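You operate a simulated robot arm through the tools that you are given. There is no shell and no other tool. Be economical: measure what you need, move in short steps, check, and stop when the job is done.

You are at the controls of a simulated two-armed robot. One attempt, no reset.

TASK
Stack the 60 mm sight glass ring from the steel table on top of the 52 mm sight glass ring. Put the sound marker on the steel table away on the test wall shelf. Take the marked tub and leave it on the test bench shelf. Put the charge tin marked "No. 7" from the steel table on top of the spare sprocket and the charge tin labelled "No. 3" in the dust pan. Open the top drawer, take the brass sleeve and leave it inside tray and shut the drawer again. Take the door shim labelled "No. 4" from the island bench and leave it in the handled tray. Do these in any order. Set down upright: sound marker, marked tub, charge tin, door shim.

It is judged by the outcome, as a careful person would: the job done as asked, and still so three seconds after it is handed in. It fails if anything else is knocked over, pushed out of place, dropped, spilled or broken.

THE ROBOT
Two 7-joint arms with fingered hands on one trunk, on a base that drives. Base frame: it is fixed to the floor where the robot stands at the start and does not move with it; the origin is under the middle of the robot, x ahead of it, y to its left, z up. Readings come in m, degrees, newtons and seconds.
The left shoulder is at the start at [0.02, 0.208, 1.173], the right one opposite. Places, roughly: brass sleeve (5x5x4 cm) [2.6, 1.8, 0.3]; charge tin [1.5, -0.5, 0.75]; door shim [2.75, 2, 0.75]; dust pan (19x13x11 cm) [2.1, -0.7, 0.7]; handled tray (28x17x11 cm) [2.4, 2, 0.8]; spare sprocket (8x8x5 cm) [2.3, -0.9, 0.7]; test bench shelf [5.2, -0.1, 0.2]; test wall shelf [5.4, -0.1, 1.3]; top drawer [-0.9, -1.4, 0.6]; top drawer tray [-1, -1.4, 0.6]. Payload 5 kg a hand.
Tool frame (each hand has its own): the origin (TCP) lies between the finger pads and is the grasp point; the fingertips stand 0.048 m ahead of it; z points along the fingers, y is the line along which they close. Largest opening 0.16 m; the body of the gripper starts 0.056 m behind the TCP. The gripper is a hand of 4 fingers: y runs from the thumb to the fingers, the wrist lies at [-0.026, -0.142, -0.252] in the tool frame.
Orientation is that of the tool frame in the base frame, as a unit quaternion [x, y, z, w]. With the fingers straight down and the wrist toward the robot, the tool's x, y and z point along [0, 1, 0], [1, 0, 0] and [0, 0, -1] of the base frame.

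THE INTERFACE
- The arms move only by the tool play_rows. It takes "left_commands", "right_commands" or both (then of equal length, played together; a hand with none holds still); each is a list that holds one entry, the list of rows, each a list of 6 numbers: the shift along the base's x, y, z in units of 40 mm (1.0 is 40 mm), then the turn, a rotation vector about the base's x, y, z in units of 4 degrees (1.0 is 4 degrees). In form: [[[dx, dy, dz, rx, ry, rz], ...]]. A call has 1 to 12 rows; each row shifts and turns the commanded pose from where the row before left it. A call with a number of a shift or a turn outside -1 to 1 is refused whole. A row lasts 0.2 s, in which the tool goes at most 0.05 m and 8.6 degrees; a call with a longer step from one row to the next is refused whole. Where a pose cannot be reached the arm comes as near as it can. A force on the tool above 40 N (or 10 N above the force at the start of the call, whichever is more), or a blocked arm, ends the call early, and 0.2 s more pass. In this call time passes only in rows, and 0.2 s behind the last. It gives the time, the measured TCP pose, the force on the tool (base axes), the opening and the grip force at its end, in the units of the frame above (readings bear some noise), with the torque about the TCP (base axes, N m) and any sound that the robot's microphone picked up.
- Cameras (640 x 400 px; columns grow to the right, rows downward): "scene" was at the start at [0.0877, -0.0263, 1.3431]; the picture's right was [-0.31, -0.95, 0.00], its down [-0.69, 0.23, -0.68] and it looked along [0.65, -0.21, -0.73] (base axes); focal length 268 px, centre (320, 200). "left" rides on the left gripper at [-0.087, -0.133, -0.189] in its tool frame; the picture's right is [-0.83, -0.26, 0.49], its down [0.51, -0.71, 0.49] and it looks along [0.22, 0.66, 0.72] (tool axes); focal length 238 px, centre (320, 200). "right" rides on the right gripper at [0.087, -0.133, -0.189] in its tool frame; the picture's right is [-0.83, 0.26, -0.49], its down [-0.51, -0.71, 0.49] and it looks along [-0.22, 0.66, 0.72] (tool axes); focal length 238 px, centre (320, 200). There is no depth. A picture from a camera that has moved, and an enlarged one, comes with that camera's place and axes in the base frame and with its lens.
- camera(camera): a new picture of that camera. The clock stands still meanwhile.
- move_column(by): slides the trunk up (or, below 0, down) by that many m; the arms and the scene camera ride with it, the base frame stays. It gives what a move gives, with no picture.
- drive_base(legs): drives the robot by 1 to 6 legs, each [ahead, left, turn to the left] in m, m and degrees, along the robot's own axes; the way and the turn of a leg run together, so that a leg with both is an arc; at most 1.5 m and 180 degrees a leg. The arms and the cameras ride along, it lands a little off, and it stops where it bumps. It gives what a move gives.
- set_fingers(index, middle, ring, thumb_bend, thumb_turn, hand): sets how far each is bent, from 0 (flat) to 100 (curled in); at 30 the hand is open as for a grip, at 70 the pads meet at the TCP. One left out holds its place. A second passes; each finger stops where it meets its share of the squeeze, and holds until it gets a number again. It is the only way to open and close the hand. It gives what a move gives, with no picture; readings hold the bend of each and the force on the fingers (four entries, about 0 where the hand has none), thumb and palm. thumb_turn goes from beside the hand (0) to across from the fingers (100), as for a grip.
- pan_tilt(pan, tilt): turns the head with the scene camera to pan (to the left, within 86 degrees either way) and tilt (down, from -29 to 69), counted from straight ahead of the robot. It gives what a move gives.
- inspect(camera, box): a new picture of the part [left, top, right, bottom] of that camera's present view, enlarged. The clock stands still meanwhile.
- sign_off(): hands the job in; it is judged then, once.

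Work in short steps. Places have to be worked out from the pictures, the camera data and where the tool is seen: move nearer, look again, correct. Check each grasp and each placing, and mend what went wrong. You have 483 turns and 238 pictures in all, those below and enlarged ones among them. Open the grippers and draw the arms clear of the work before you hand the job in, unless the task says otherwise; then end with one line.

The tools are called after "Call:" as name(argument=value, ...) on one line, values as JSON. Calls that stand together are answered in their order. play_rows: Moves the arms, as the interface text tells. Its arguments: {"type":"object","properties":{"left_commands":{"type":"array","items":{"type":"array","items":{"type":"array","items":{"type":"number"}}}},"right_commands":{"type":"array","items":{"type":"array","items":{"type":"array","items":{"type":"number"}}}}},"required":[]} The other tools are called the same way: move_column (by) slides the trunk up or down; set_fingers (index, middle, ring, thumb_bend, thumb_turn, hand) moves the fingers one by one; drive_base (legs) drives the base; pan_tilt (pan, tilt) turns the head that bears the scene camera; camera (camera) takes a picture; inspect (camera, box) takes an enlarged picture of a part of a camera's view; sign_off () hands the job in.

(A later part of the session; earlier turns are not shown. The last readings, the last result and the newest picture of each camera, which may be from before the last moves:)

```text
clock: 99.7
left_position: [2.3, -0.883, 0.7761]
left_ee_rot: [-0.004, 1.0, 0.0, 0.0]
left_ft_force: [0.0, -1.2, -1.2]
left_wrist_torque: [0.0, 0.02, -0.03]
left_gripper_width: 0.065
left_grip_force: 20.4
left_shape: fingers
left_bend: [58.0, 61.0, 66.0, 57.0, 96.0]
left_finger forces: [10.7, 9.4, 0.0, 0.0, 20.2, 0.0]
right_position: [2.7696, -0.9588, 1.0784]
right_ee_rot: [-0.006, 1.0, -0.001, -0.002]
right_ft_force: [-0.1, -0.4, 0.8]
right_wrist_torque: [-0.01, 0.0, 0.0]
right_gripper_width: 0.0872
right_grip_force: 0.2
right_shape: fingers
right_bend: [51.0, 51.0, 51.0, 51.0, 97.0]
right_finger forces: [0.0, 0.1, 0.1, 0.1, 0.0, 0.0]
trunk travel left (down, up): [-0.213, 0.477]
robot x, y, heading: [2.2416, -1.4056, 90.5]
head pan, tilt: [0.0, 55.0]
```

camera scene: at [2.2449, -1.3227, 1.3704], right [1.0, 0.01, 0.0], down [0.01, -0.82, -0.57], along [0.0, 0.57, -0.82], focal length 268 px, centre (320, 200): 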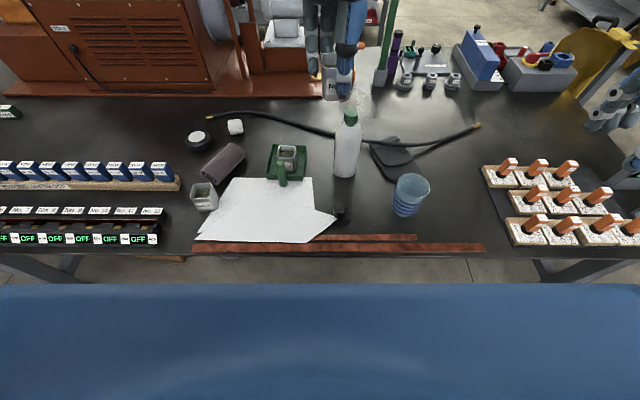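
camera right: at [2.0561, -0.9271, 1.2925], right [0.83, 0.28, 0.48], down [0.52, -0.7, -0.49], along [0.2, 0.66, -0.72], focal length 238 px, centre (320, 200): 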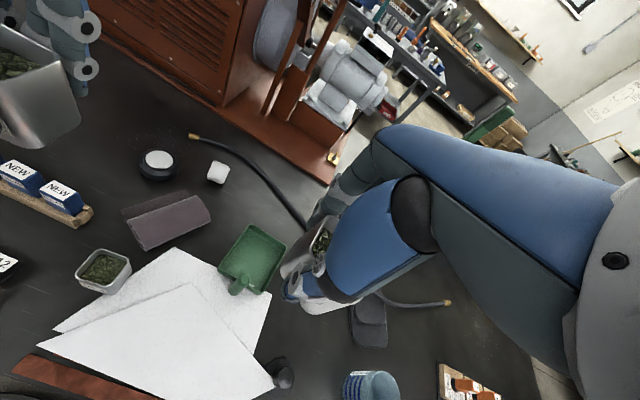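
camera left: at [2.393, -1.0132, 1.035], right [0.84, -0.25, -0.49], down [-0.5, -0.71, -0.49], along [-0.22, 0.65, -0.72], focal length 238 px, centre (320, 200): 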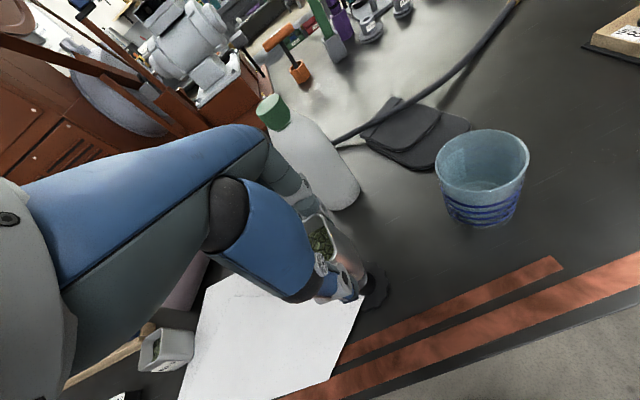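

Call:
play_rows(left_commands=[[[0, 0, -0.05, 0, 0, 0], [0, 0, -0.03, 0, 0, 0]]])

Call:
play_rows(left_commands=[[[0, 0, -0.03, 0, 0, 0], [0, 0, -0.02, 0, 0, 0]]])

```text
clock: 100.3
left_position: [2.2986, -0.8819, 0.7732]
left_ee_rot: [-0.004, 1.0, 0.001, 0.0]
left_ft_force: [0.5, -0.6, -1.3]
left_wrist_torque: [-0.01, -0.01, 0.0]
left_gripper_width: 0.0653
left_grip_force: 20.1
left_shape: fingers
left_bend: [58.0, 61.0, 66.0, 57.0, 96.0]
left_finger forces: [10.8, 9.4, 0.1, 0.1, 20.2, 0.0]
right_position: [2.7697, -0.9591, 1.0798]
right_ee_rot: [-0.006, 1.0, 0.0, -0.002]
right_ft_force: [0.2, 0.0, 0.2]
right_wrist_torque: [0.01, 0.01, 0.02]
right_gripper_width: 0.0873
right_grip_force: 0.0
right_shape: fingers
right_bend: [51.0, 51.0, 51.0, 51.0, 97.0]
right_finger forces: [0.0, 0.1, 0.0, 0.1, 0.0, 0.0]
trunk travel left (down, up): [-0.213, 0.477]
robot x, y, heading: [2.24, -1.404, 90.5]
head pan, tilt: [0.0, 55.0]
```

```text
clock: 100.9
left_position: [2.2986, -0.8813, 0.771]
left_ee_rot: [-0.005, 1.0, 0.001, 0.0]
left_ft_force: [0.4, -0.8, 10.1]
left_wrist_torque: [-0.07, 0.14, 0.02]
left_gripper_width: 0.0653
left_grip_force: 21.4
left_shape: fingers
left_bend: [59.0, 61.0, 66.0, 57.0, 96.0]
left_finger forces: [10.9, 10.4, 0.0, 0.0, 21.7, 0.0]
right_position: [2.7699, -0.9599, 1.0786]
right_ee_rot: [-0.006, 1.0, -0.001, -0.002]
right_ft_force: [-0.6, 0.1, -0.5]
right_wrist_torque: [0.01, -0.03, 0.0]
right_gripper_width: 0.0873
right_grip_force: 0.1
right_shape: fingers
right_bend: [51.0, 51.0, 51.0, 51.0, 97.0]
right_finger forces: [0.1, 0.1, 0.0, 0.0, 0.1, 0.0]
trunk travel left (down, up): [-0.213, 0.477]
robot x, y, heading: [2.2445, -1.4031, 90.6]
head pan, tilt: [0.0, 55.0]
```

Contact. Open slightly so the fingers just clear, and watch the tin.

Call:
set_fingers(hand="left", index=54, middle=54, ring=54, thumb_bend=53)

Call:
inspect(camera="left", box=[270, 190, 400, 320])

Call:
inspect(camera="scene", box=[325, 170, 385, 230])

```text
clock: 101.9
left_position: [2.301, -0.882, 0.7717]
left_ee_rot: [-0.004, 1.0, 0.0, 0.0]
left_ft_force: [0.1, 0.0, 0.4]
left_wrist_torque: [-0.03, 0.02, 0.0]
left_gripper_width: 0.0767
left_grip_force: 0.0
left_shape: fingers
left_bend: [54.0, 54.0, 54.0, 53.0, 97.0]
left_finger forces: [0.0, 0.0, 0.0, 0.0, 0.0, 0.0]
right_position: [2.7706, -0.9597, 1.0786]
right_ee_rot: [-0.006, 1.0, -0.001, -0.002]
right_ft_force: [0.4, -0.1, 0.4]
right_wrist_torque: [0.02, -0.02, -0.01]
right_gripper_width: 0.0875
right_grip_force: 0.0
right_shape: fingers
right_bend: [51.0, 51.0, 51.0, 51.0, 97.0]
right_finger forces: [0.1, 0.0, 0.0, 0.0, 0.0, 0.0]
trunk travel left (down, up): [-0.213, 0.477]
robot x, y, heading: [2.2447, -1.4047, 90.5]
head pan, tilt: [0.0, 55.0]
```

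```text
3.08 times, centred on (335, 255) of left
camera zoom: at [2.3874, -1.014, 0.9603], right [0.84, -0.25, -0.49], down [-0.5, -0.71, -0.49], along [-0.22, 0.65, -0.72], focal length 733 px, centre (274, 31)
```

zoom: 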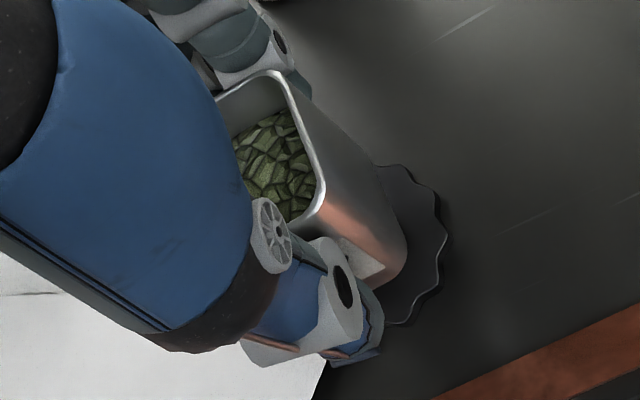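

```text
6.67 times, centred on (355, 200) of scene
camera zoom: at [2.2452, -1.3227, 1.3704], right [1.0, 0.01, 0.0], down [0.01, -0.82, -0.57], along [-0.01, 0.57, -0.82], focal length 1785 px, centre (87, 200)
```

zoom: 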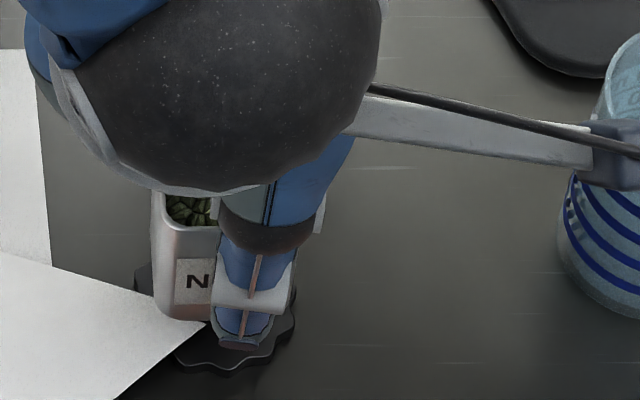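

Stable. Open further and lift straight up.

Call:
set_fingers(hand="left", index=42, middle=42, ring=42, thumb_bend=42)

Call:
play_rows(left_commands=[[[0, 0, 0.4, 0, 0, 0], [0, 0, 0.8, 0, 0, 0], [0, 0, 1, 0, 0, 0], [0, 0, 1, 0, 0, 0], [0, 0, 1, 0, 0, 0], [0, 0, 1, 0, 0, 0], [0, 0, 1, 0, 0, 0], [0, 0, 0.8, 0, 0, 0]]])

Call:
inspect(camera="scene", box=[300, 140, 400, 240])

```text
clock: 102.9
left_position: [2.2988, -0.8823, 0.7702]
left_ee_rot: [-0.005, 1.0, 0.0, 0.0]
left_ft_force: [0.5, 0.4, -0.1]
left_wrist_torque: [0.0, -0.01, -0.02]
left_gripper_width: 0.1227
left_grip_force: 0.0
left_shape: fingers
left_bend: [42.0, 42.0, 42.0, 42.0, 97.0]
left_finger forces: [0.0, 0.1, 0.0, 0.1, 0.1, 0.0]
right_position: [2.7704, -0.9594, 1.0784]
right_ee_rot: [-0.006, 1.0, -0.001, -0.002]
right_ft_force: [0.4, 0.4, -0.5]
right_wrist_torque: [-0.03, 0.01, -0.02]
right_gripper_width: 0.0871
right_grip_force: 0.0
right_shape: fingers
right_bend: [51.0, 51.0, 51.0, 51.0, 97.0]
right_finger forces: [0.0, 0.0, 0.1, 0.0, 0.0, 0.0]
trunk travel left (down, up): [-0.213, 0.477]
robot x, y, heading: [2.2455, -1.4068, 90.3]
head pan, tilt: [0.0, 55.0]
```

```text
clock: 104.7
left_position: [2.2945, -0.8803, 1.0519]
left_ee_rot: [-0.003, 1.0, 0.0, -0.001]
left_ft_force: [-1.3, 0.2, 0.1]
left_wrist_torque: [0.06, -0.05, 0.03]
left_gripper_width: 0.1231
left_grip_force: 0.1
left_shape: fingers
left_bend: [42.0, 42.0, 42.0, 42.0, 97.0]
left_finger forces: [0.1, 0.0, 0.0, 0.1, 0.0, 0.0]
right_position: [2.7709, -0.9593, 1.0788]
right_ee_rot: [-0.007, 1.0, -0.001, 0.0]
right_ft_force: [-0.2, -1.1, -0.3]
right_wrist_torque: [0.03, -0.02, 0.01]
right_gripper_width: 0.0873
right_grip_force: 0.1
right_shape: fingers
right_bend: [51.0, 51.0, 51.0, 51.0, 97.0]
right_finger forces: [0.0, 0.0, 0.0, 0.0, 0.1, 0.1]
trunk travel left (down, up): [-0.213, 0.477]
robot x, y, heading: [2.2434, -1.4034, 90.4]
head pan, tilt: [0.0, 55.0]
```

```text
4.00 times, centred on (350, 190) of scene
camera zoom: at [2.2446, -1.3233, 1.3704], right [1.0, 0.01, 0.0], down [0.01, -0.82, -0.57], along [0.0, 0.57, -0.82], focal length 1071 px, centre (200, 240)
```

zoom: 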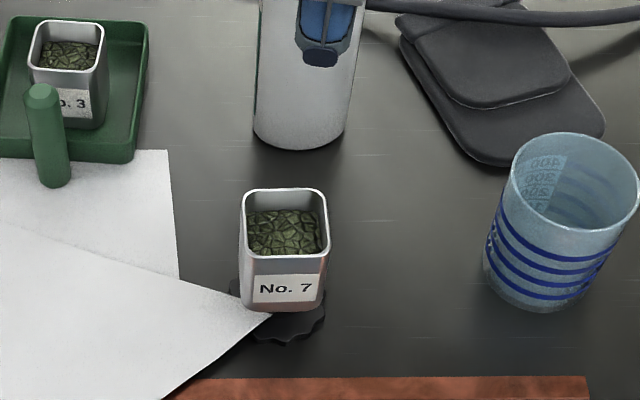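

Both tins are placed. Now strafe back left to look at the marked container near the green jug.

Call:
drive_base(legs=[[0, 1.25, 0]])

Call:
pan_tilt(pan=10, tilt=42)

Call:
camera(camera="scene")

```text
clock: 111.0
left_position: [1.0602, -0.8867, 1.0525]
left_ee_rot: [-0.001, 1.0, 0.0, 0.0]
left_ft_force: [-0.3, -0.1, -0.7]
left_wrist_torque: [0.02, -0.01, 0.02]
left_gripper_width: 0.1231
left_grip_force: 0.1
left_shape: fingers
left_bend: [42.0, 42.0, 42.0, 42.0, 97.0]
left_finger forces: [0.0, 0.0, 0.0, 0.0, 0.1, 0.0]
right_position: [1.5346, -0.9693, 1.0785]
right_ee_rot: [-0.003, 1.0, -0.001, -0.001]
right_ft_force: [-0.4, -0.3, 0.1]
right_wrist_torque: [0.02, -0.04, -0.01]
right_gripper_width: 0.0873
right_grip_force: 0.0
right_shape: fingers
right_bend: [51.0, 51.0, 51.0, 51.0, 97.0]
right_finger forces: [0.1, 0.0, 0.1, 0.1, 0.1, 0.0]
trunk travel left (down, up): [-0.213, 0.477]
robot x, y, heading: [1.0064, -1.4119, 89.8]
head pan, tilt: [0.0, 55.0]
```

```text
clock: 111.7
left_position: [1.0588, -0.8862, 1.0523]
left_ee_rot: [-0.001, 1.0, -0.001, 0.0]
left_ft_force: [0.7, 0.7, 0.3]
left_wrist_torque: [0.0, 0.01, -0.02]
left_gripper_width: 0.123
left_grip_force: 0.1
left_shape: fingers
left_bend: [42.0, 42.0, 42.0, 42.0, 97.0]
left_finger forces: [0.0, 0.0, 0.1, 0.0, 0.0, 0.0]
right_position: [1.5343, -0.969, 1.0787]
right_ee_rot: [-0.003, 1.0, -0.001, -0.001]
right_ft_force: [0.1, 0.1, -0.3]
right_wrist_torque: [-0.02, 0.01, -0.01]
right_gripper_width: 0.0872
right_grip_force: 0.0
right_shape: fingers
right_bend: [51.0, 51.0, 51.0, 51.0, 97.0]
right_finger forces: [0.1, 0.0, 0.0, 0.0, 0.0, 0.0]
trunk travel left (down, up): [-0.213, 0.477]
robot x, y, heading: [1.0013, -1.4115, 90.1]
head pan, tilt: [10.0, 42.0]
```

```text
161 pictures are left
camera scene: at [0.9914, -1.3193, 1.3881], right [0.98, 0.17, 0.0], down [0.12, -0.66, -0.74], along [-0.13, 0.73, -0.67], focal length 268 px, centre (320, 200)
```

scene: 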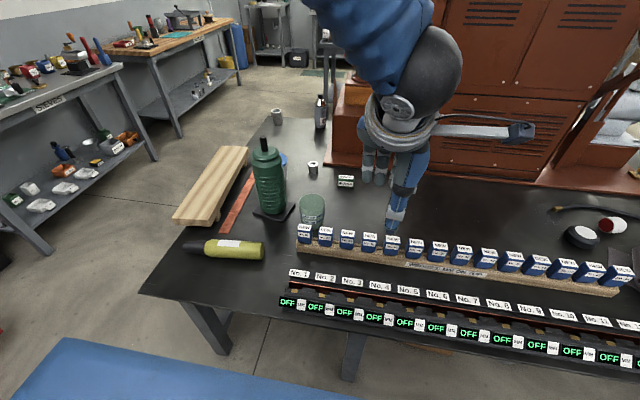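

Call:
inspect(camera="scene", box=[230, 120, 370, 250])

Call:
inspect(camera="scene", box=[290, 160, 370, 240])

```text
3.08 times, centred on (300, 185) of scene
camera zoom: at [0.9914, -1.3193, 1.3881], right [0.98, 0.17, 0.0], down [0.12, -0.66, -0.74], along [-0.13, 0.73, -0.67], focal length 824 px, centre (382, 246)
```

zoom: 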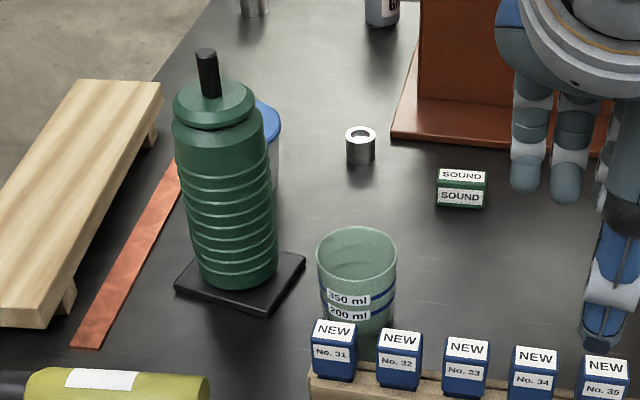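

```text
5.00 times, centred on (330, 200) of scene
camera zoom: at [0.9914, -1.3193, 1.3881], right [0.98, 0.17, 0.0], down [0.12, -0.66, -0.74], along [-0.13, 0.73, -0.67], focal length 1339 px, centre (270, 200)
```

zoom: 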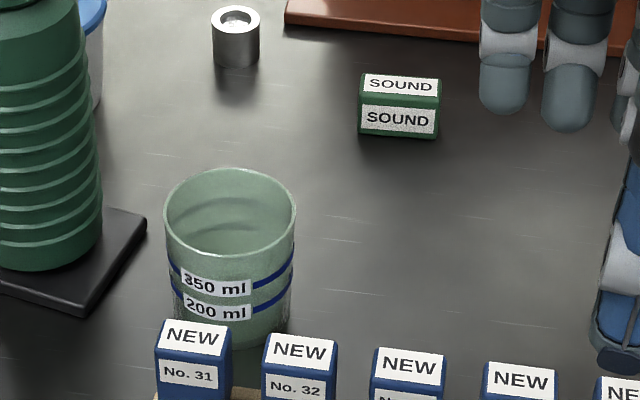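

The tub with "350 ml / 200 ml" lines is the marked tub, and the SOUND marker is behind it. I'll stand a bit left and closer: right hand for the marker, left hand for the tub.

Call:
drive_base(legs=[[0, 0.25, 0], [0.06, 0, 0]])

Call:
pan_tilt(pan=-5, tilt=42)

Call:
camera(camera="scene")

```text
clock: 114.1
left_position: [0.8095, -0.8257, 1.051]
left_ee_rot: [-0.003, 1.0, -0.002, 0.001]
left_ft_force: [0.0, 1.5, -0.4]
left_wrist_torque: [-0.15, -0.06, -0.04]
left_gripper_width: 0.1231
left_grip_force: 0.1
left_shape: fingers
left_bend: [42.0, 42.0, 42.0, 42.0, 97.0]
left_finger forces: [0.0, 0.0, 0.0, 0.0, 0.0, 0.0]
right_position: [1.2839, -0.9078, 1.0774]
right_ee_rot: [-0.003, 1.0, -0.003, 0.0]
right_ft_force: [-1.7, 2.0, -0.5]
right_wrist_torque: [-0.2, -0.02, 0.04]
right_gripper_width: 0.0873
right_grip_force: 0.0
right_shape: fingers
right_bend: [51.0, 51.0, 51.0, 51.0, 97.0]
right_finger forces: [0.0, 0.1, 0.0, 0.1, 0.0, 0.0]
trunk travel left (down, up): [-0.213, 0.477]
robot x, y, heading: [0.7548, -1.3545, 90.3]
head pan, tilt: [10.0, 42.0]
```

```text
clock: 114.8
left_position: [0.8107, -0.8283, 1.0524]
left_ee_rot: [-0.003, 1.0, 0.0, 0.0]
left_ft_force: [-0.2, -1.1, 0.0]
left_wrist_torque: [0.05, -0.02, 0.02]
left_gripper_width: 0.1231
left_grip_force: 0.0
left_shape: fingers
left_bend: [42.0, 42.0, 42.0, 42.0, 97.0]
left_finger forces: [0.1, 0.0, 0.1, 0.0, 0.0, 0.0]
right_position: [1.2842, -0.9096, 1.0786]
right_ee_rot: [-0.004, 1.0, -0.001, -0.001]
right_ft_force: [0.7, -1.1, 0.6]
right_wrist_torque: [0.06, 0.0, -0.01]
right_gripper_width: 0.0871
right_grip_force: 0.1
right_shape: fingers
right_bend: [51.0, 51.0, 51.0, 51.0, 97.0]
right_finger forces: [0.1, 0.0, 0.0, 0.0, 0.0, 0.0]
trunk travel left (down, up): [-0.213, 0.477]
robot x, y, heading: [0.7606, -1.353, 90.0]
head pan, tilt: [-5.0, 42.0]
```

```text
158 pictures are left
camera scene: at [0.7656, -1.2605, 1.3882], right [1.0, -0.08, 0.0], down [-0.05, -0.67, -0.74], along [0.06, 0.74, -0.67], focal length 268 px, centre (320, 200)
```

scene: 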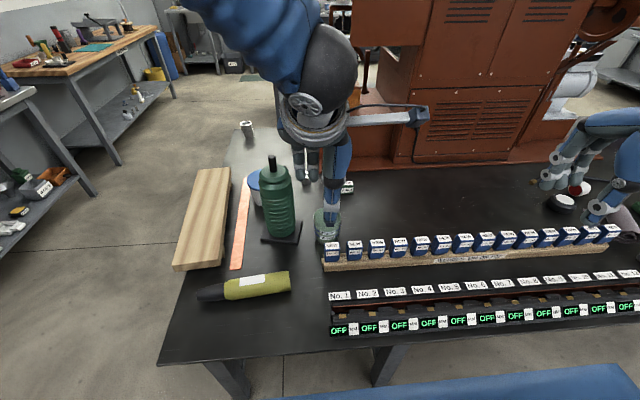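

Marker ≈[0.945,-0.40], top ≈0.69. Move the left hand aside (left/up), then the right hand toward the marker.

Call:
play_rows(left_commands=[[[-0.5, -0.3, 0.6, 0, 0, 0], [-0.9, -0.2, 0.5, 0, 0, 0], [-0.9, 0, 0.5, 0, 0, 0], [-0.9, 0, 0.3, 0, 0, 0], [-0.8, 0, 0, 0, 0, 0]]])

Call:
set_fingers(hand="right", index=38, middle=38, ring=38, thumb_bend=38)

Call:
play_rows(right_commands=[[[-0.5, 1, 0, 0, 0, 0], [-0.65, 1, 0, 0, 0, 0], [-0.65, 1, 0, 0, 0, 0], [-0.65, 1, 0, 0, 0, 0], [-0.65, 1, 0, 0, 0, 0], [-0.65, 1, 0, 0, 0, 0], [-0.65, 1, 0, 0, 0, 0], [-0.65, 1, 0, 0, 0, 0], [-0.65, 1, 0, 0, 0, 0], [-0.65, 1, 0, 0, 0, 0], [-0.65, 1, -0.3, 0, 0, 0], [-0.65, 0.8, -0.5, 0, 0, 0]]])

Call:
camera(camera="right")

Call:
camera(camera="scene")

```text
clock: 116.0
left_position: [0.6478, -0.8514, 1.1273]
left_ee_rot: [-0.003, 1.0, -0.001, 0.0]
left_ft_force: [-1.1, 0.1, 0.4]
left_wrist_torque: [-0.02, -0.12, 0.0]
left_gripper_width: 0.123
left_grip_force: 0.0
left_shape: fingers
left_bend: [42.0, 42.0, 42.0, 42.0, 97.0]
left_finger forces: [0.1, 0.0, 0.1, 0.2, 0.0, 0.1]
right_position: [1.2841, -0.9105, 1.0783]
right_ee_rot: [-0.004, 1.0, -0.001, -0.001]
right_ft_force: [-1.2, -0.3, 0.3]
right_wrist_torque: [-0.05, -0.09, 0.0]
right_gripper_width: 0.0871
right_grip_force: 0.1
right_shape: fingers
right_bend: [51.0, 51.0, 51.0, 51.0, 97.0]
right_finger forces: [0.0, 0.0, 0.0, 0.1, 0.0, 0.0]
trunk travel left (down, up): [-0.213, 0.477]
robot x, y, heading: [0.7568, -1.3513, 90.5]
head pan, tilt: [-5.0, 42.0]
```

```text
clock: 117.0
left_position: [0.6488, -0.8502, 1.1265]
left_ee_rot: [-0.003, 1.0, -0.001, 0.0]
left_ft_force: [0.3, 0.5, 0.2]
left_wrist_torque: [-0.03, 0.0, -0.02]
left_gripper_width: 0.1227
left_grip_force: 0.0
left_shape: fingers
left_bend: [42.0, 42.0, 42.0, 42.0, 97.0]
left_finger forces: [0.0, 0.0, 0.0, 0.0, 0.0, 0.0]
right_position: [1.2839, -0.9089, 1.0772]
right_ee_rot: [-0.005, 1.0, -0.001, -0.001]
right_ft_force: [0.4, -1.0, 0.4]
right_wrist_torque: [0.01, 0.01, -0.01]
right_gripper_width: 0.1387
right_grip_force: 0.1
right_shape: fingers
right_bend: [38.0, 38.0, 38.0, 38.0, 97.0]
right_finger forces: [0.0, 0.0, 0.0, 0.0, 0.0, 0.1]
trunk travel left (down, up): [-0.213, 0.477]
robot x, y, heading: [0.757, -1.3536, 90.3]
head pan, tilt: [-5.0, 42.0]
```

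```text
clock: 119.7
left_position: [0.6477, -0.849, 1.1259]
left_ee_rot: [-0.003, 1.0, -0.002, 0.0]
left_ft_force: [-0.2, 0.8, 0.2]
left_wrist_torque: [-0.08, -0.06, -0.05]
left_gripper_width: 0.1228
left_grip_force: 0.1
left_shape: fingers
left_bend: [42.0, 42.0, 42.0, 42.0, 97.0]
left_finger forces: [0.1, 0.0, 0.0, 0.1, 0.0, 0.0]
right_position: [0.9802, -0.4357, 1.0484]
right_ee_rot: [-0.004, 1.0, -0.002, -0.001]
right_ft_force: [1.9, 2.0, 0.7]
right_wrist_torque: [-0.14, 0.09, 0.03]
right_gripper_width: 0.139
right_grip_force: 0.0
right_shape: fingers
right_bend: [38.0, 38.0, 38.0, 38.0, 97.0]
right_finger forces: [0.1, 0.0, 0.1, 0.0, 0.0, 0.1]
trunk travel left (down, up): [-0.213, 0.477]
robot x, y, heading: [0.7587, -1.3494, 90.3]
head pan, tilt: [-5.0, 42.0]
```

```text
157 pictures are left
camera right: at [0.8943, -0.5684, 1.2377], right [0.83, 0.27, 0.48], down [0.51, -0.71, -0.49], along [0.21, 0.65, -0.73], focal length 238 px, centre (320, 200)
```

right: 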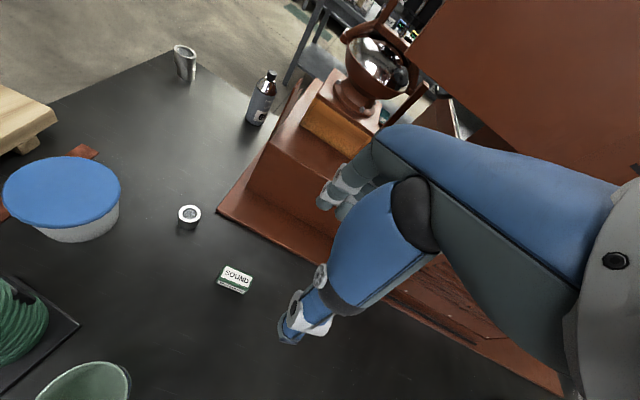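

```text
156 pictures are left
camera scene: at [0.7647, -1.2581, 1.3879], right [1.0, -0.08, 0.0], down [-0.05, -0.67, -0.74], along [0.06, 0.74, -0.67], focal length 268 px, centre (320, 200)
```

scene: 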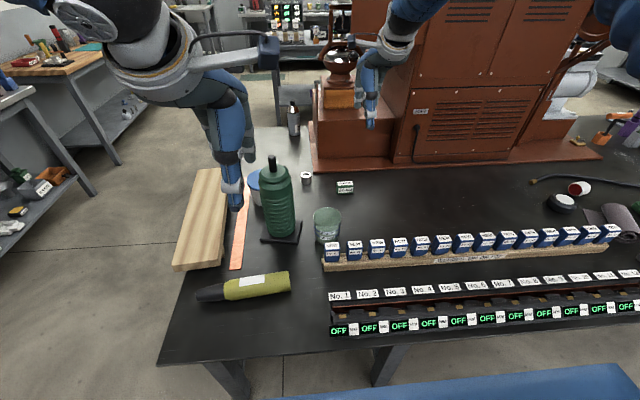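

Marker ≈[0.943,-0.39] (≈6.5×3×3.7 cm, long side along x). Lower trunk 0.1 for reach and go above it.

Call:
move_column(by=-0.1)

Call:
play_rows(right_commands=[[[-0.5, 0.6, -0.5, 0, 0, 0], [-0.42, 0.55, -0.7, 0, 0, 0], [0, 0, -0.9, 0, 0, 0], [0, 0, -0.9, 0, 0, 0]]])

Call:
camera(camera="right")

Call:
inspect(camera="scene", box=[300, 100, 420, 220])

```text
clock: 121.0
left_position: [0.6484, -0.8496, 1.0272]
left_ee_rot: [-0.003, 1.0, 0.001, 0.0]
left_ft_force: [0.8, 0.2, 0.3]
left_wrist_torque: [0.02, 0.03, 0.0]
left_gripper_width: 0.123
left_grip_force: 0.0
left_shape: fingers
left_bend: [42.0, 42.0, 42.0, 42.0, 97.0]
left_finger forces: [0.0, 0.1, 0.0, 0.0, 0.0, 0.1]
right_position: [0.9798, -0.4381, 0.951]
right_ee_rot: [-0.004, 1.0, -0.001, -0.001]
right_ft_force: [-0.9, -0.1, 0.3]
right_wrist_torque: [0.03, 0.0, 0.01]
right_gripper_width: 0.1392
right_grip_force: 0.1
right_shape: fingers
right_bend: [38.0, 38.0, 38.0, 38.0, 97.0]
right_finger forces: [0.0, 0.0, 0.1, 0.0, 0.0, 0.0]
trunk travel left (down, up): [-0.113, 0.577]
robot x, y, heading: [0.755, -1.3532, 90.4]
head pan, tilt: [-5.0, 42.0]
```

```text
clock: 122.0
left_position: [0.6483, -0.8495, 1.0268]
left_ee_rot: [-0.003, 1.0, -0.001, 0.0]
left_ft_force: [0.5, -0.2, -0.5]
left_wrist_torque: [-0.08, 0.03, -0.03]
left_gripper_width: 0.1229
left_grip_force: 0.0
left_shape: fingers
left_bend: [42.0, 42.0, 42.0, 42.0, 97.0]
left_finger forces: [0.0, 0.0, 0.0, 0.0, 0.0, 0.1]
right_position: [0.9437, -0.391, 0.8311]
right_ee_rot: [-0.004, 1.0, 0.0, 0.0]
right_ft_force: [-0.2, 1.1, 1.6]
right_wrist_torque: [-0.11, 0.02, 0.05]
right_gripper_width: 0.139
right_grip_force: 0.1
right_shape: fingers
right_bend: [38.0, 38.0, 38.0, 38.0, 97.0]
right_finger forces: [0.0, 0.0, 0.0, 0.0, 0.0, 0.0]
trunk travel left (down, up): [-0.113, 0.577]
robot x, y, heading: [0.7566, -1.35, 90.3]
head pan, tilt: [-5.0, 42.0]
```

```text
155 pictures are left
camera right: at [0.8569, -0.5235, 1.02], right [0.83, 0.27, 0.48], down [0.51, -0.71, -0.49], along [0.21, 0.66, -0.72], focal length 238 px, centre (320, 200)
```

right: 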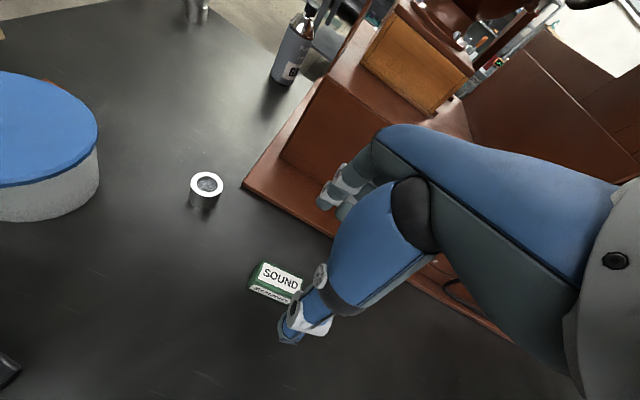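

```text
3.33 times, centred on (360, 160) of scene
camera zoom: at [0.7655, -1.2589, 1.288], right [1.0, -0.08, 0.0], down [-0.05, -0.67, -0.74], along [0.06, 0.74, -0.67], focal length 892 px, centre (187, 333)
```

zoom: 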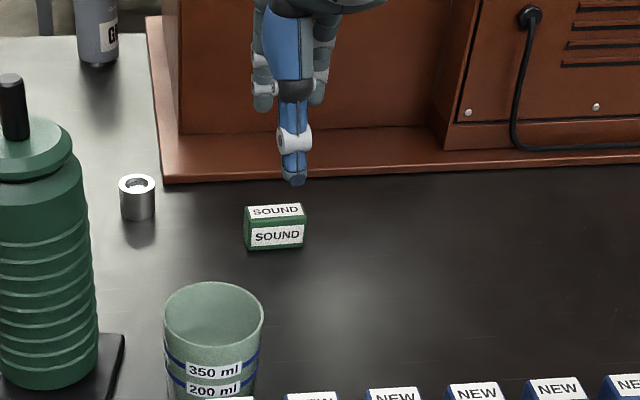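

Aligned. Narrow the opening (machine base plate is close behind), then descend.

Call:
set_fingers(hand="right", index=50, middle=50, ring=50, thumb_bend=50)

Call:
play_rows(right_commands=[[[-0.05, 0, -0.9, 0, 0, 0], [0, 0, -0.9, 0, 0, 0], [0, 0, -0.8, 0, 0, 0], [0, 0, -0.4, 0, 0, 0]]])

Call:
inspect(camera="right", box=[220, 170, 400, 330])

Call:
inspect(camera="scene", box=[310, 120, 390, 200])

```text
clock: 123.0
left_position: [0.6485, -0.8501, 1.0268]
left_ee_rot: [-0.004, 1.0, -0.001, 0.0]
left_ft_force: [0.2, -0.7, 0.8]
left_wrist_torque: [-0.01, -0.01, -0.01]
left_gripper_width: 0.1228
left_grip_force: 0.1
left_shape: fingers
left_bend: [42.0, 42.0, 42.0, 42.0, 97.0]
left_finger forces: [0.0, 0.1, 0.0, 0.0, 0.1, 0.0]
right_position: [0.9414, -0.3923, 0.8319]
right_ee_rot: [-0.005, 1.0, -0.001, -0.002]
right_ft_force: [-0.2, 0.5, 0.2]
right_wrist_torque: [0.0, 0.02, 0.03]
right_gripper_width: 0.0918
right_grip_force: 0.1
right_shape: fingers
right_bend: [50.0, 50.0, 50.0, 50.0, 97.0]
right_finger forces: [0.1, 0.2, 0.0, 0.0, 0.0, 0.0]
trunk travel left (down, up): [-0.113, 0.577]
robot x, y, heading: [0.7597, -1.3517, 90.5]
head pan, tilt: [-5.0, 42.0]
```

```text
clock: 124.0
left_position: [0.6493, -0.8499, 1.0267]
left_ee_rot: [-0.003, 1.0, 0.0, 0.0]
left_ft_force: [0.9, -0.1, -0.5]
left_wrist_torque: [-0.02, 0.01, 0.03]
left_gripper_width: 0.1233
left_grip_force: 0.0
left_shape: fingers
left_bend: [42.0, 42.0, 42.0, 42.0, 97.0]
left_finger forces: [0.0, 0.0, 0.0, 0.0, 0.0, 0.0]
right_position: [0.9424, -0.3907, 0.7133]
right_ee_rot: [-0.005, 1.0, -0.001, -0.002]
right_ft_force: [0.0, 0.1, -0.1]
right_wrist_torque: [-0.03, 0.04, 0.0]
right_gripper_width: 0.0915
right_grip_force: 0.0
right_shape: fingers
right_bend: [50.0, 50.0, 50.0, 50.0, 97.0]
right_finger forces: [0.0, 0.0, 0.1, 0.0, 0.1, 0.1]
trunk travel left (down, up): [-0.113, 0.577]
robot x, y, heading: [0.7548, -1.3519, 90.2]
head pan, tilt: [-5.0, 42.0]
```

```text
2.50 times, centred on (310, 250) of right
camera zoom: at [0.8571, -0.524, 0.9013], right [0.83, 0.27, 0.48], down [0.51, -0.71, -0.49], along [0.21, 0.66, -0.72], focal length 596 px, centre (345, 75)
```

zoom: 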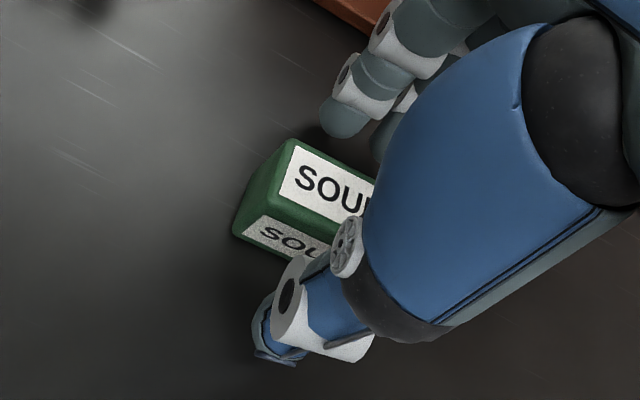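

```text
5.00 times, centred on (350, 160) of scene
camera zoom: at [0.7655, -1.2596, 1.2881], right [1.0, -0.08, 0.0], down [-0.06, -0.67, -0.74], along [0.06, 0.74, -0.67], focal length 1339 px, centre (170, 400)
```

zoom: 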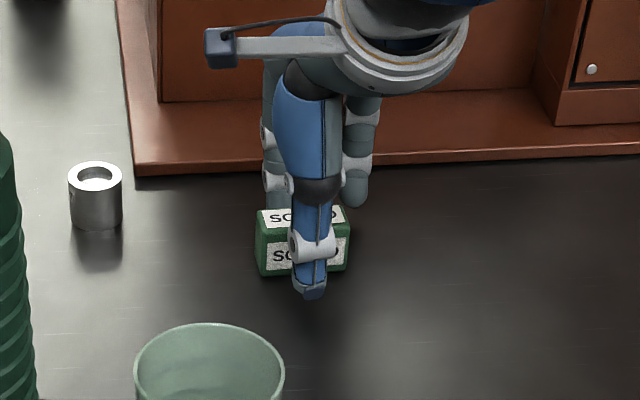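

Well placed. Close on the marker and lift.

Call:
set_fingers(hand="right", index=72, middle=72, ring=72, thumb_bend=72)

Call:
play_rows(right_commands=[[[0, 0, 0.4, 0, 0, 0], [0, 0, 0.8, 0, 0, 0], [0, 0, 0.8, 0, 0, 0], [0, 0, 0.9, 0, 0, 0]]])

Call:
inspect(camera="scene", box=[310, 70, 410, 190])

Call:
inspect(camera="right", box=[220, 170, 400, 330])

```text
clock: 125.0
left_position: [0.6484, -0.8505, 1.0267]
left_ee_rot: [-0.002, 1.0, 0.0, 0.0]
left_ft_force: [-0.2, 0.3, 1.0]
left_wrist_torque: [0.01, 0.0, 0.06]
left_gripper_width: 0.1229
left_grip_force: 0.1
left_shape: fingers
left_bend: [42.0, 42.0, 42.0, 42.0, 97.0]
left_finger forces: [0.0, 0.0, 0.0, 0.1, 0.0, 0.0]
right_position: [0.9423, -0.3911, 0.7123]
right_ee_rot: [-0.004, 1.0, -0.001, -0.002]
right_ft_force: [0.6, 0.4, 2.0]
right_wrist_torque: [-0.03, 0.08, 0.0]
right_gripper_width: 0.0395
right_grip_force: 22.4
right_shape: fingers
right_bend: [64.0, 67.0, 72.0, 64.0, 96.0]
right_finger forces: [14.7, 7.4, 0.0, 0.0, 22.0, 0.0]
trunk travel left (down, up): [-0.113, 0.577]
robot x, y, heading: [0.756, -1.3524, 90.3]
head pan, tilt: [-5.0, 42.0]
```

```text
clock: 126.0
left_position: [0.6493, -0.8497, 1.0261]
left_ee_rot: [-0.003, 1.0, 0.0, -0.001]
left_ft_force: [0.0, -0.4, -0.4]
left_wrist_torque: [0.1, -0.01, -0.04]
left_gripper_width: 0.1229
left_grip_force: 0.0
left_shape: fingers
left_bend: [42.0, 42.0, 42.0, 42.0, 97.0]
left_finger forces: [0.0, 0.1, 0.0, 0.0, 0.1, 0.1]
right_position: [0.9413, -0.3916, 0.8243]
right_ee_rot: [-0.004, 1.0, -0.002, -0.001]
right_ft_force: [-0.8, -2.0, -2.2]
right_wrist_torque: [0.14, -0.01, -0.01]
right_gripper_width: 0.0391
right_grip_force: 21.7
right_shape: fingers
right_bend: [64.0, 67.0, 72.0, 64.0, 96.0]
right_finger forces: [14.0, 8.0, 0.0, 0.1, 22.0, 0.1]
trunk travel left (down, up): [-0.113, 0.577]
robot x, y, heading: [0.7561, -1.3559, 90.6]
head pan, tilt: [-5.0, 42.0]
```

```text
3.33 times, centred on (360, 130) of scene
camera zoom: at [0.7653, -1.2606, 1.2883], right [1.0, -0.08, 0.0], down [-0.05, -0.67, -0.74], along [0.06, 0.74, -0.67], focal length 892 px, centre (187, 433)
```

zoom: 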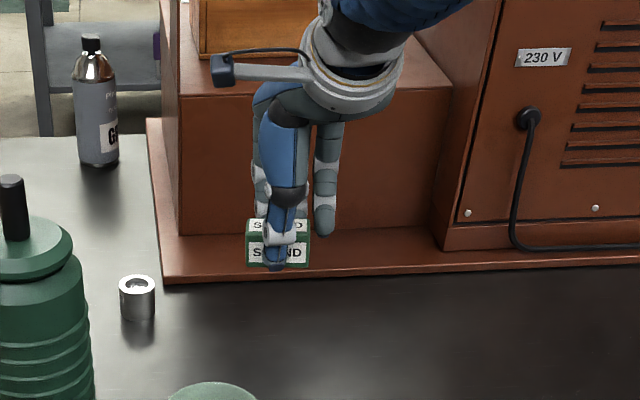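

```text
2.50 times, centred on (310, 250) of right
camera zoom: at [0.8558, -0.5238, 1.014], right [0.83, 0.27, 0.48], down [0.51, -0.71, -0.49], along [0.21, 0.65, -0.73], focal length 596 px, centre (345, 75)
```

zoom: 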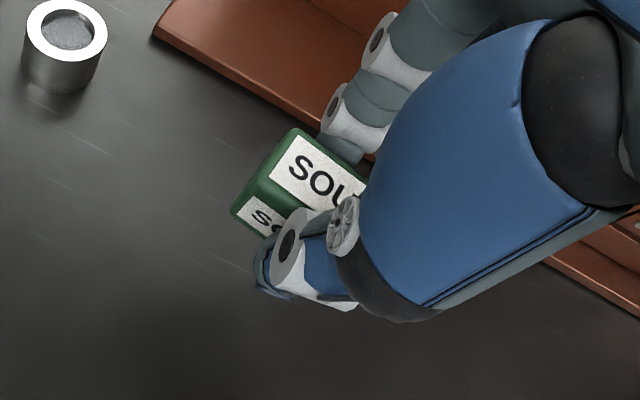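

Marker held level (bottom 57 mm below TCP). Park the right hand to the right and up.

Call:
play_rows(right_commands=[[[0, -0.2, 1, 0, 0, 0], [0.5, -0.9, 0.5, 0, 0, 0], [0.5, -0.9, 0.4, 0, 0, 0], [0.55, -0.95, 0.4, 0, 0, 0], [0.55, -0.95, 0.4, 0, 0, 0], [0.55, -0.95, 0.4, 0, 0, 0], [0.55, -0.95, 0.4, 0, 0, 0], [0.55, -0.95, 0.4, 0, 0, 0], [0.55, -0.95, 0.4, 0, 0, 0], [0.55, -0.95, 0.4, 0, 0, 0], [0.55, -0.95, 0.4, 0, 0, 0], [0.55, -0.95, 0.2, 0, 0, 0]]])

Call:
set_fingers(hand="left", index=40, middle=40, ring=40, thumb_bend=44)

Call:
inspect(camera="scene", box=[270, 150, 390, 250])

Call:
camera(camera="left")

```text
clock: 128.8
left_position: [0.6484, -0.8494, 1.0255]
left_ee_rot: [-0.003, 1.0, -0.001, -0.001]
left_ft_force: [0.8, 0.1, 0.4]
left_wrist_torque: [-0.11, 0.05, 0.0]
left_gripper_width: 0.1231
left_grip_force: 0.0
left_shape: fingers
left_bend: [42.0, 42.0, 42.0, 42.0, 97.0]
left_finger forces: [0.1, 0.0, 0.0, 0.0, 0.0, 0.0]
right_position: [1.1927, -0.8464, 1.0229]
right_ee_rot: [-0.054, 0.996, -0.058, 0.048]
right_ft_force: [0.2, 1.1, -0.2]
right_wrist_torque: [-0.09, 0.04, 0.04]
right_gripper_width: 0.0389
right_grip_force: 21.8
right_shape: fingers
right_bend: [64.0, 67.0, 72.0, 64.0, 96.0]
right_finger forces: [12.8, 8.5, 0.0, 0.0, 21.3, 0.0]
right hand out of reach, approached as far as the arm can: row 11
trunk travel left (down, up): [-0.113, 0.577]
robot x, y, heading: [0.7547, -1.3521, 90.5]
head pan, tilt: [-5.0, 42.0]
stopped in row 12 (right hand): the arm was blocked; the commanded pose is now the measured one
```

```text
clock: 129.8
left_position: [0.6485, -0.8511, 1.0277]
left_ee_rot: [-0.004, 1.0, 0.0, 0.001]
left_ft_force: [0.1, -0.6, 0.1]
left_wrist_torque: [0.0, 0.01, 0.0]
left_gripper_width: 0.1233
left_grip_force: 0.0
left_shape: fingers
left_bend: [40.0, 40.0, 40.0, 44.0, 97.0]
left_finger forces: [0.0, 0.0, 0.1, 0.0, 0.0, 0.1]
right_position: [1.1924, -0.8477, 1.025]
right_ee_rot: [-0.054, 0.996, -0.057, 0.048]
right_ft_force: [-0.4, 0.8, -0.7]
right_wrist_torque: [0.02, 0.0, 0.02]
right_gripper_width: 0.039
right_grip_force: 21.0
right_shape: fingers
right_bend: [64.0, 67.0, 72.0, 64.0, 96.0]
right_finger forces: [12.9, 8.4, 0.1, 0.1, 21.3, 0.1]
trunk travel left (down, up): [-0.113, 0.577]
robot x, y, heading: [0.7572, -1.3526, 90.2]
head pan, tilt: [-5.0, 42.0]
```

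```text
4.00 times, centred on (330, 200) of scene
camera zoom: at [0.7653, -1.2602, 1.2882], right [1.0, -0.08, 0.0], down [-0.05, -0.67, -0.74], along [0.06, 0.74, -0.67], focal length 1071 px, centre (280, 200)
```

zoom: 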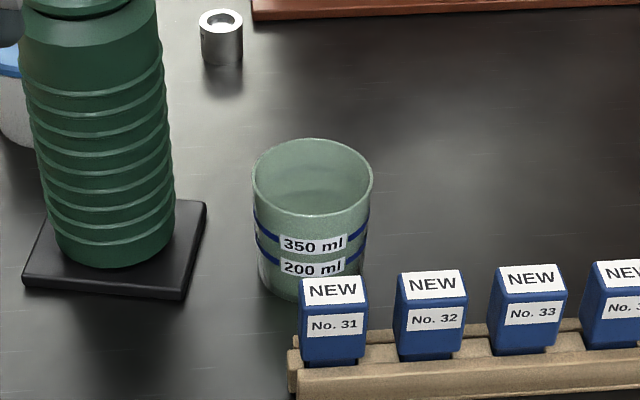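

```text
148 pictures are left
camera left: at [0.7359, -0.9824, 1.2169], right [0.84, -0.25, -0.49], down [-0.5, -0.71, -0.49], along [-0.22, 0.65, -0.72], focal length 238 px, centre (320, 200)
```

left: 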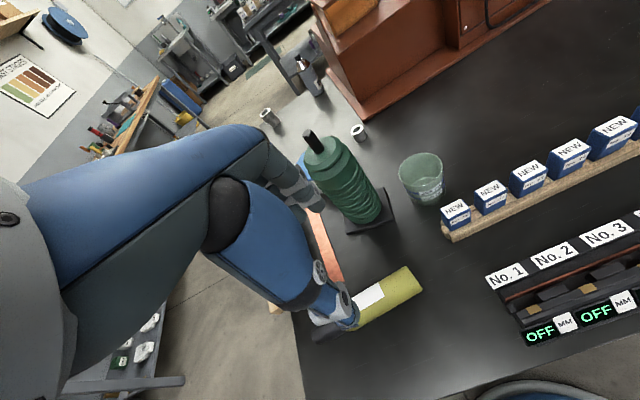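

Tub rim centre ≈[0.837,-0.65,0.757], Ø≈92 mm. Bring the left hand right, then forward over it, staying clear of the jug.

Call:
play_rows(left_commands=[[[0.94, 0, 0.2, 0, 0, 0], [0.94, 0, 0, 0, 0, 0], [0.94, 0, 0, 0, 0, 0], [0.94, 0, 0, 0, 0, 0], [0.95, 0, 0, 0, 0, 0], [0, 1, 0, 0, 0, 0], [0, 1, 0, 0, 0, 0], [0, 1, 0, 0, 0, 0], [0, 1, 0, 0, 0, 0], [0, 1, 0, 0, 0, 0], [0, 0, -1, 0, 0, 0], [0, 0, -1, 0, 0, 0]]])

Call:
camera(camera="left")

Call:
camera(camera="scene")

```text
clock: 132.4
left_position: [0.8374, -0.6491, 0.9586]
left_ee_rot: [-0.004, 1.0, -0.001, 0.0]
left_ft_force: [0.6, 1.5, 0.7]
left_wrist_torque: [-0.15, 0.05, -0.01]
left_gripper_width: 0.1234
left_grip_force: 0.0
left_shape: fingers
left_bend: [40.0, 40.0, 40.0, 44.0, 97.0]
left_finger forces: [0.0, 0.0, 0.0, 0.0, 0.0, 0.1]
right_position: [1.1923, -0.8461, 1.0231]
right_ee_rot: [-0.054, 0.996, -0.057, 0.049]
right_ft_force: [-0.3, 0.0, -0.9]
right_wrist_torque: [-0.08, 0.04, 0.02]
right_gripper_width: 0.0389
right_grip_force: 21.3
right_shape: fingers
right_bend: [64.0, 67.0, 72.0, 64.0, 96.0]
right_finger forces: [13.0, 8.5, 0.1, 0.0, 21.3, 0.0]
trunk travel left (down, up): [-0.113, 0.577]
robot x, y, heading: [0.7537, -1.3537, 90.4]
head pan, tilt: [-5.0, 42.0]
```

```text
147 pictures are left
camera left: at [0.9248, -0.7802, 1.1473], right [0.84, -0.25, -0.49], down [-0.5, -0.71, -0.49], along [-0.22, 0.65, -0.72], focal length 238 px, centre (320, 200)
```

left: 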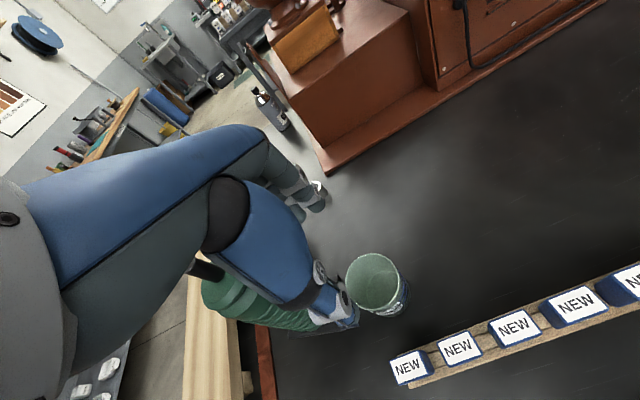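

```text
146 pictures are left
camera scene: at [0.7655, -1.2589, 1.288], right [1.0, -0.08, 0.0], down [-0.05, -0.67, -0.74], along [0.06, 0.74, -0.67], focal length 268 px, centre (320, 200)
```

scene: 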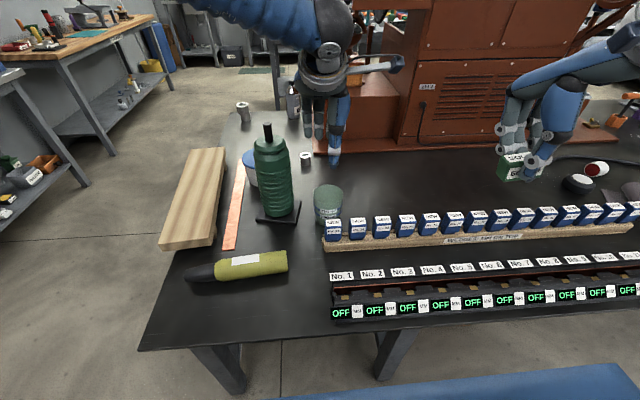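

Small correction (+0.005 x) and descend to z≈0.81 to check again.

Call:
play_rows(left_commands=[[[0.12, 0.03, -1, 0, 0, 0], [0, 0, -1, 0, 0, 0], [0, 0, -1, 0, 0, 0], [0, 0, -0.7, 0, 0, 0]]])

Call:
inspect(camera="left", box=[240, 170, 440, 350])

Call:
inspect(camera="scene", box=[270, 120, 390, 240])

```text
clock: 133.4
left_position: [0.8418, -0.6481, 0.8082]
left_ee_rot: [-0.003, 1.0, 0.0, 0.0]
left_ft_force: [0.3, 0.9, 0.8]
left_wrist_torque: [-0.05, 0.01, 0.03]
left_gripper_width: 0.1233
left_grip_force: 0.1
left_shape: fingers
left_bend: [40.0, 40.0, 40.0, 44.0, 97.0]
left_finger forces: [0.1, 0.0, 0.0, 0.1, 0.1, 0.0]
right_position: [1.1914, -0.8467, 1.0241]
right_ee_rot: [-0.053, 0.996, -0.057, 0.048]
right_ft_force: [0.5, -1.2, -0.8]
right_wrist_torque: [0.0, -0.02, 0.01]
right_gripper_width: 0.0393
right_grip_force: 21.4
right_shape: fingers
right_bend: [64.0, 67.0, 72.0, 64.0, 96.0]
right_finger forces: [12.9, 8.4, 0.1, 0.1, 21.2, 0.0]
trunk travel left (down, up): [-0.113, 0.577]
robot x, y, heading: [0.7523, -1.3537, 90.4]
head pan, tilt: [-5.0, 42.0]
```

```text
2.22 times, centred on (340, 260) of left
camera zoom: at [0.9299, -0.7799, 0.9979], right [0.84, -0.25, -0.49], down [-0.5, -0.71, -0.49], along [-0.22, 0.65, -0.72], focal length 530 px, centre (276, 67)
```

zoom: 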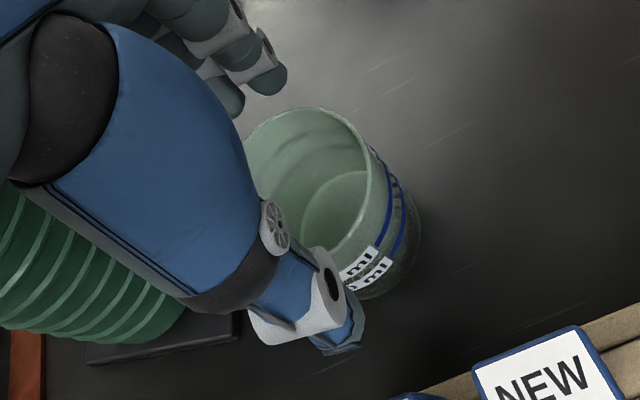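

```text
3.33 times, centred on (330, 180) of scene
camera zoom: at [0.7654, -1.2597, 1.2881], right [1.0, -0.08, 0.0], down [-0.05, -0.67, -0.74], along [0.06, 0.74, -0.67], focal length 892 px, centre (287, 267)
```

zoom: 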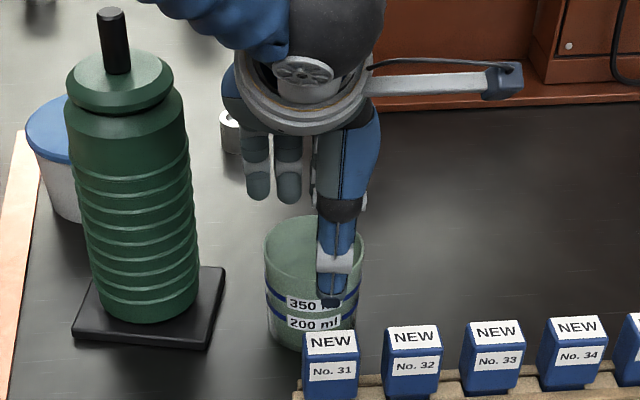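

Tub centre ≈[0.848,-0.642]. Correct and descend to z≈0.772.

Call:
play_rows(left_commands=[[[0.12, 0.12, 0, 0, 0, 0], [0, 0, -0.5, 0, 0, 0], [0, 0, -0.4, 0, 0, 0]]])

Call:
inspect(camera="left", box=[240, 170, 440, 350])

Call:
inspect(camera="scene", box=[270, 120, 390, 240])

```text
clock: 134.2
left_position: [0.8458, -0.6445, 0.7707]
left_ee_rot: [-0.002, 1.0, 0.0, 0.0]
left_ft_force: [-2.0, 0.0, 0.8]
left_wrist_torque: [-0.05, 0.0, 0.04]
left_gripper_width: 0.1233
left_grip_force: 0.0
left_shape: fingers
left_bend: [40.0, 40.0, 40.0, 44.0, 97.0]
left_finger forces: [0.0, 0.0, 0.0, 0.0, 0.0, 0.1]
right_position: [1.1929, -0.8463, 1.0237]
right_ee_rot: [-0.054, 0.996, -0.057, 0.048]
right_ft_force: [0.7, -0.1, -0.2]
right_wrist_torque: [-0.01, -0.02, -0.01]
right_gripper_width: 0.039
right_grip_force: 20.9
right_shape: fingers
right_bend: [64.0, 67.0, 72.0, 64.0, 96.0]
right_finger forces: [12.9, 8.4, 0.1, 0.0, 21.3, 0.1]
trunk travel left (down, up): [-0.113, 0.577]
robot x, y, heading: [0.7595, -1.3536, 90.1]
head pan, tilt: [-5.0, 42.0]
```

```text
2.22 times, centred on (340, 260) of left
camera zoom: at [0.9338, -0.7764, 0.9605], right [0.84, -0.25, -0.49], down [-0.5, -0.71, -0.49], along [-0.22, 0.65, -0.72], focal length 530 px, centre (276, 67)
```

zoom: 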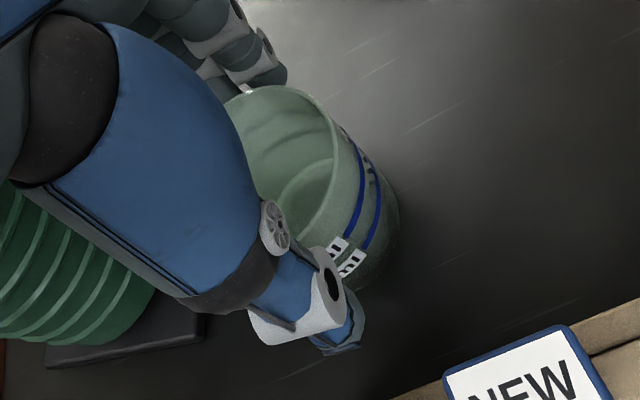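

```text
3.33 times, centred on (330, 180) of scene
camera zoom: at [0.7656, -1.2598, 1.2881], right [1.0, -0.08, 0.0], down [-0.05, -0.67, -0.74], along [0.06, 0.74, -0.67], focal length 892 px, centre (287, 267)
```

zoom: 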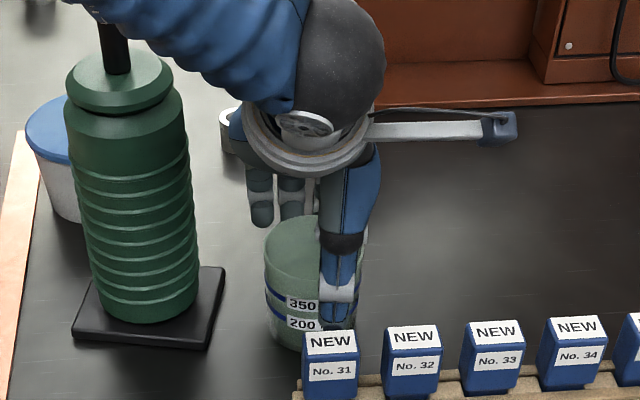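

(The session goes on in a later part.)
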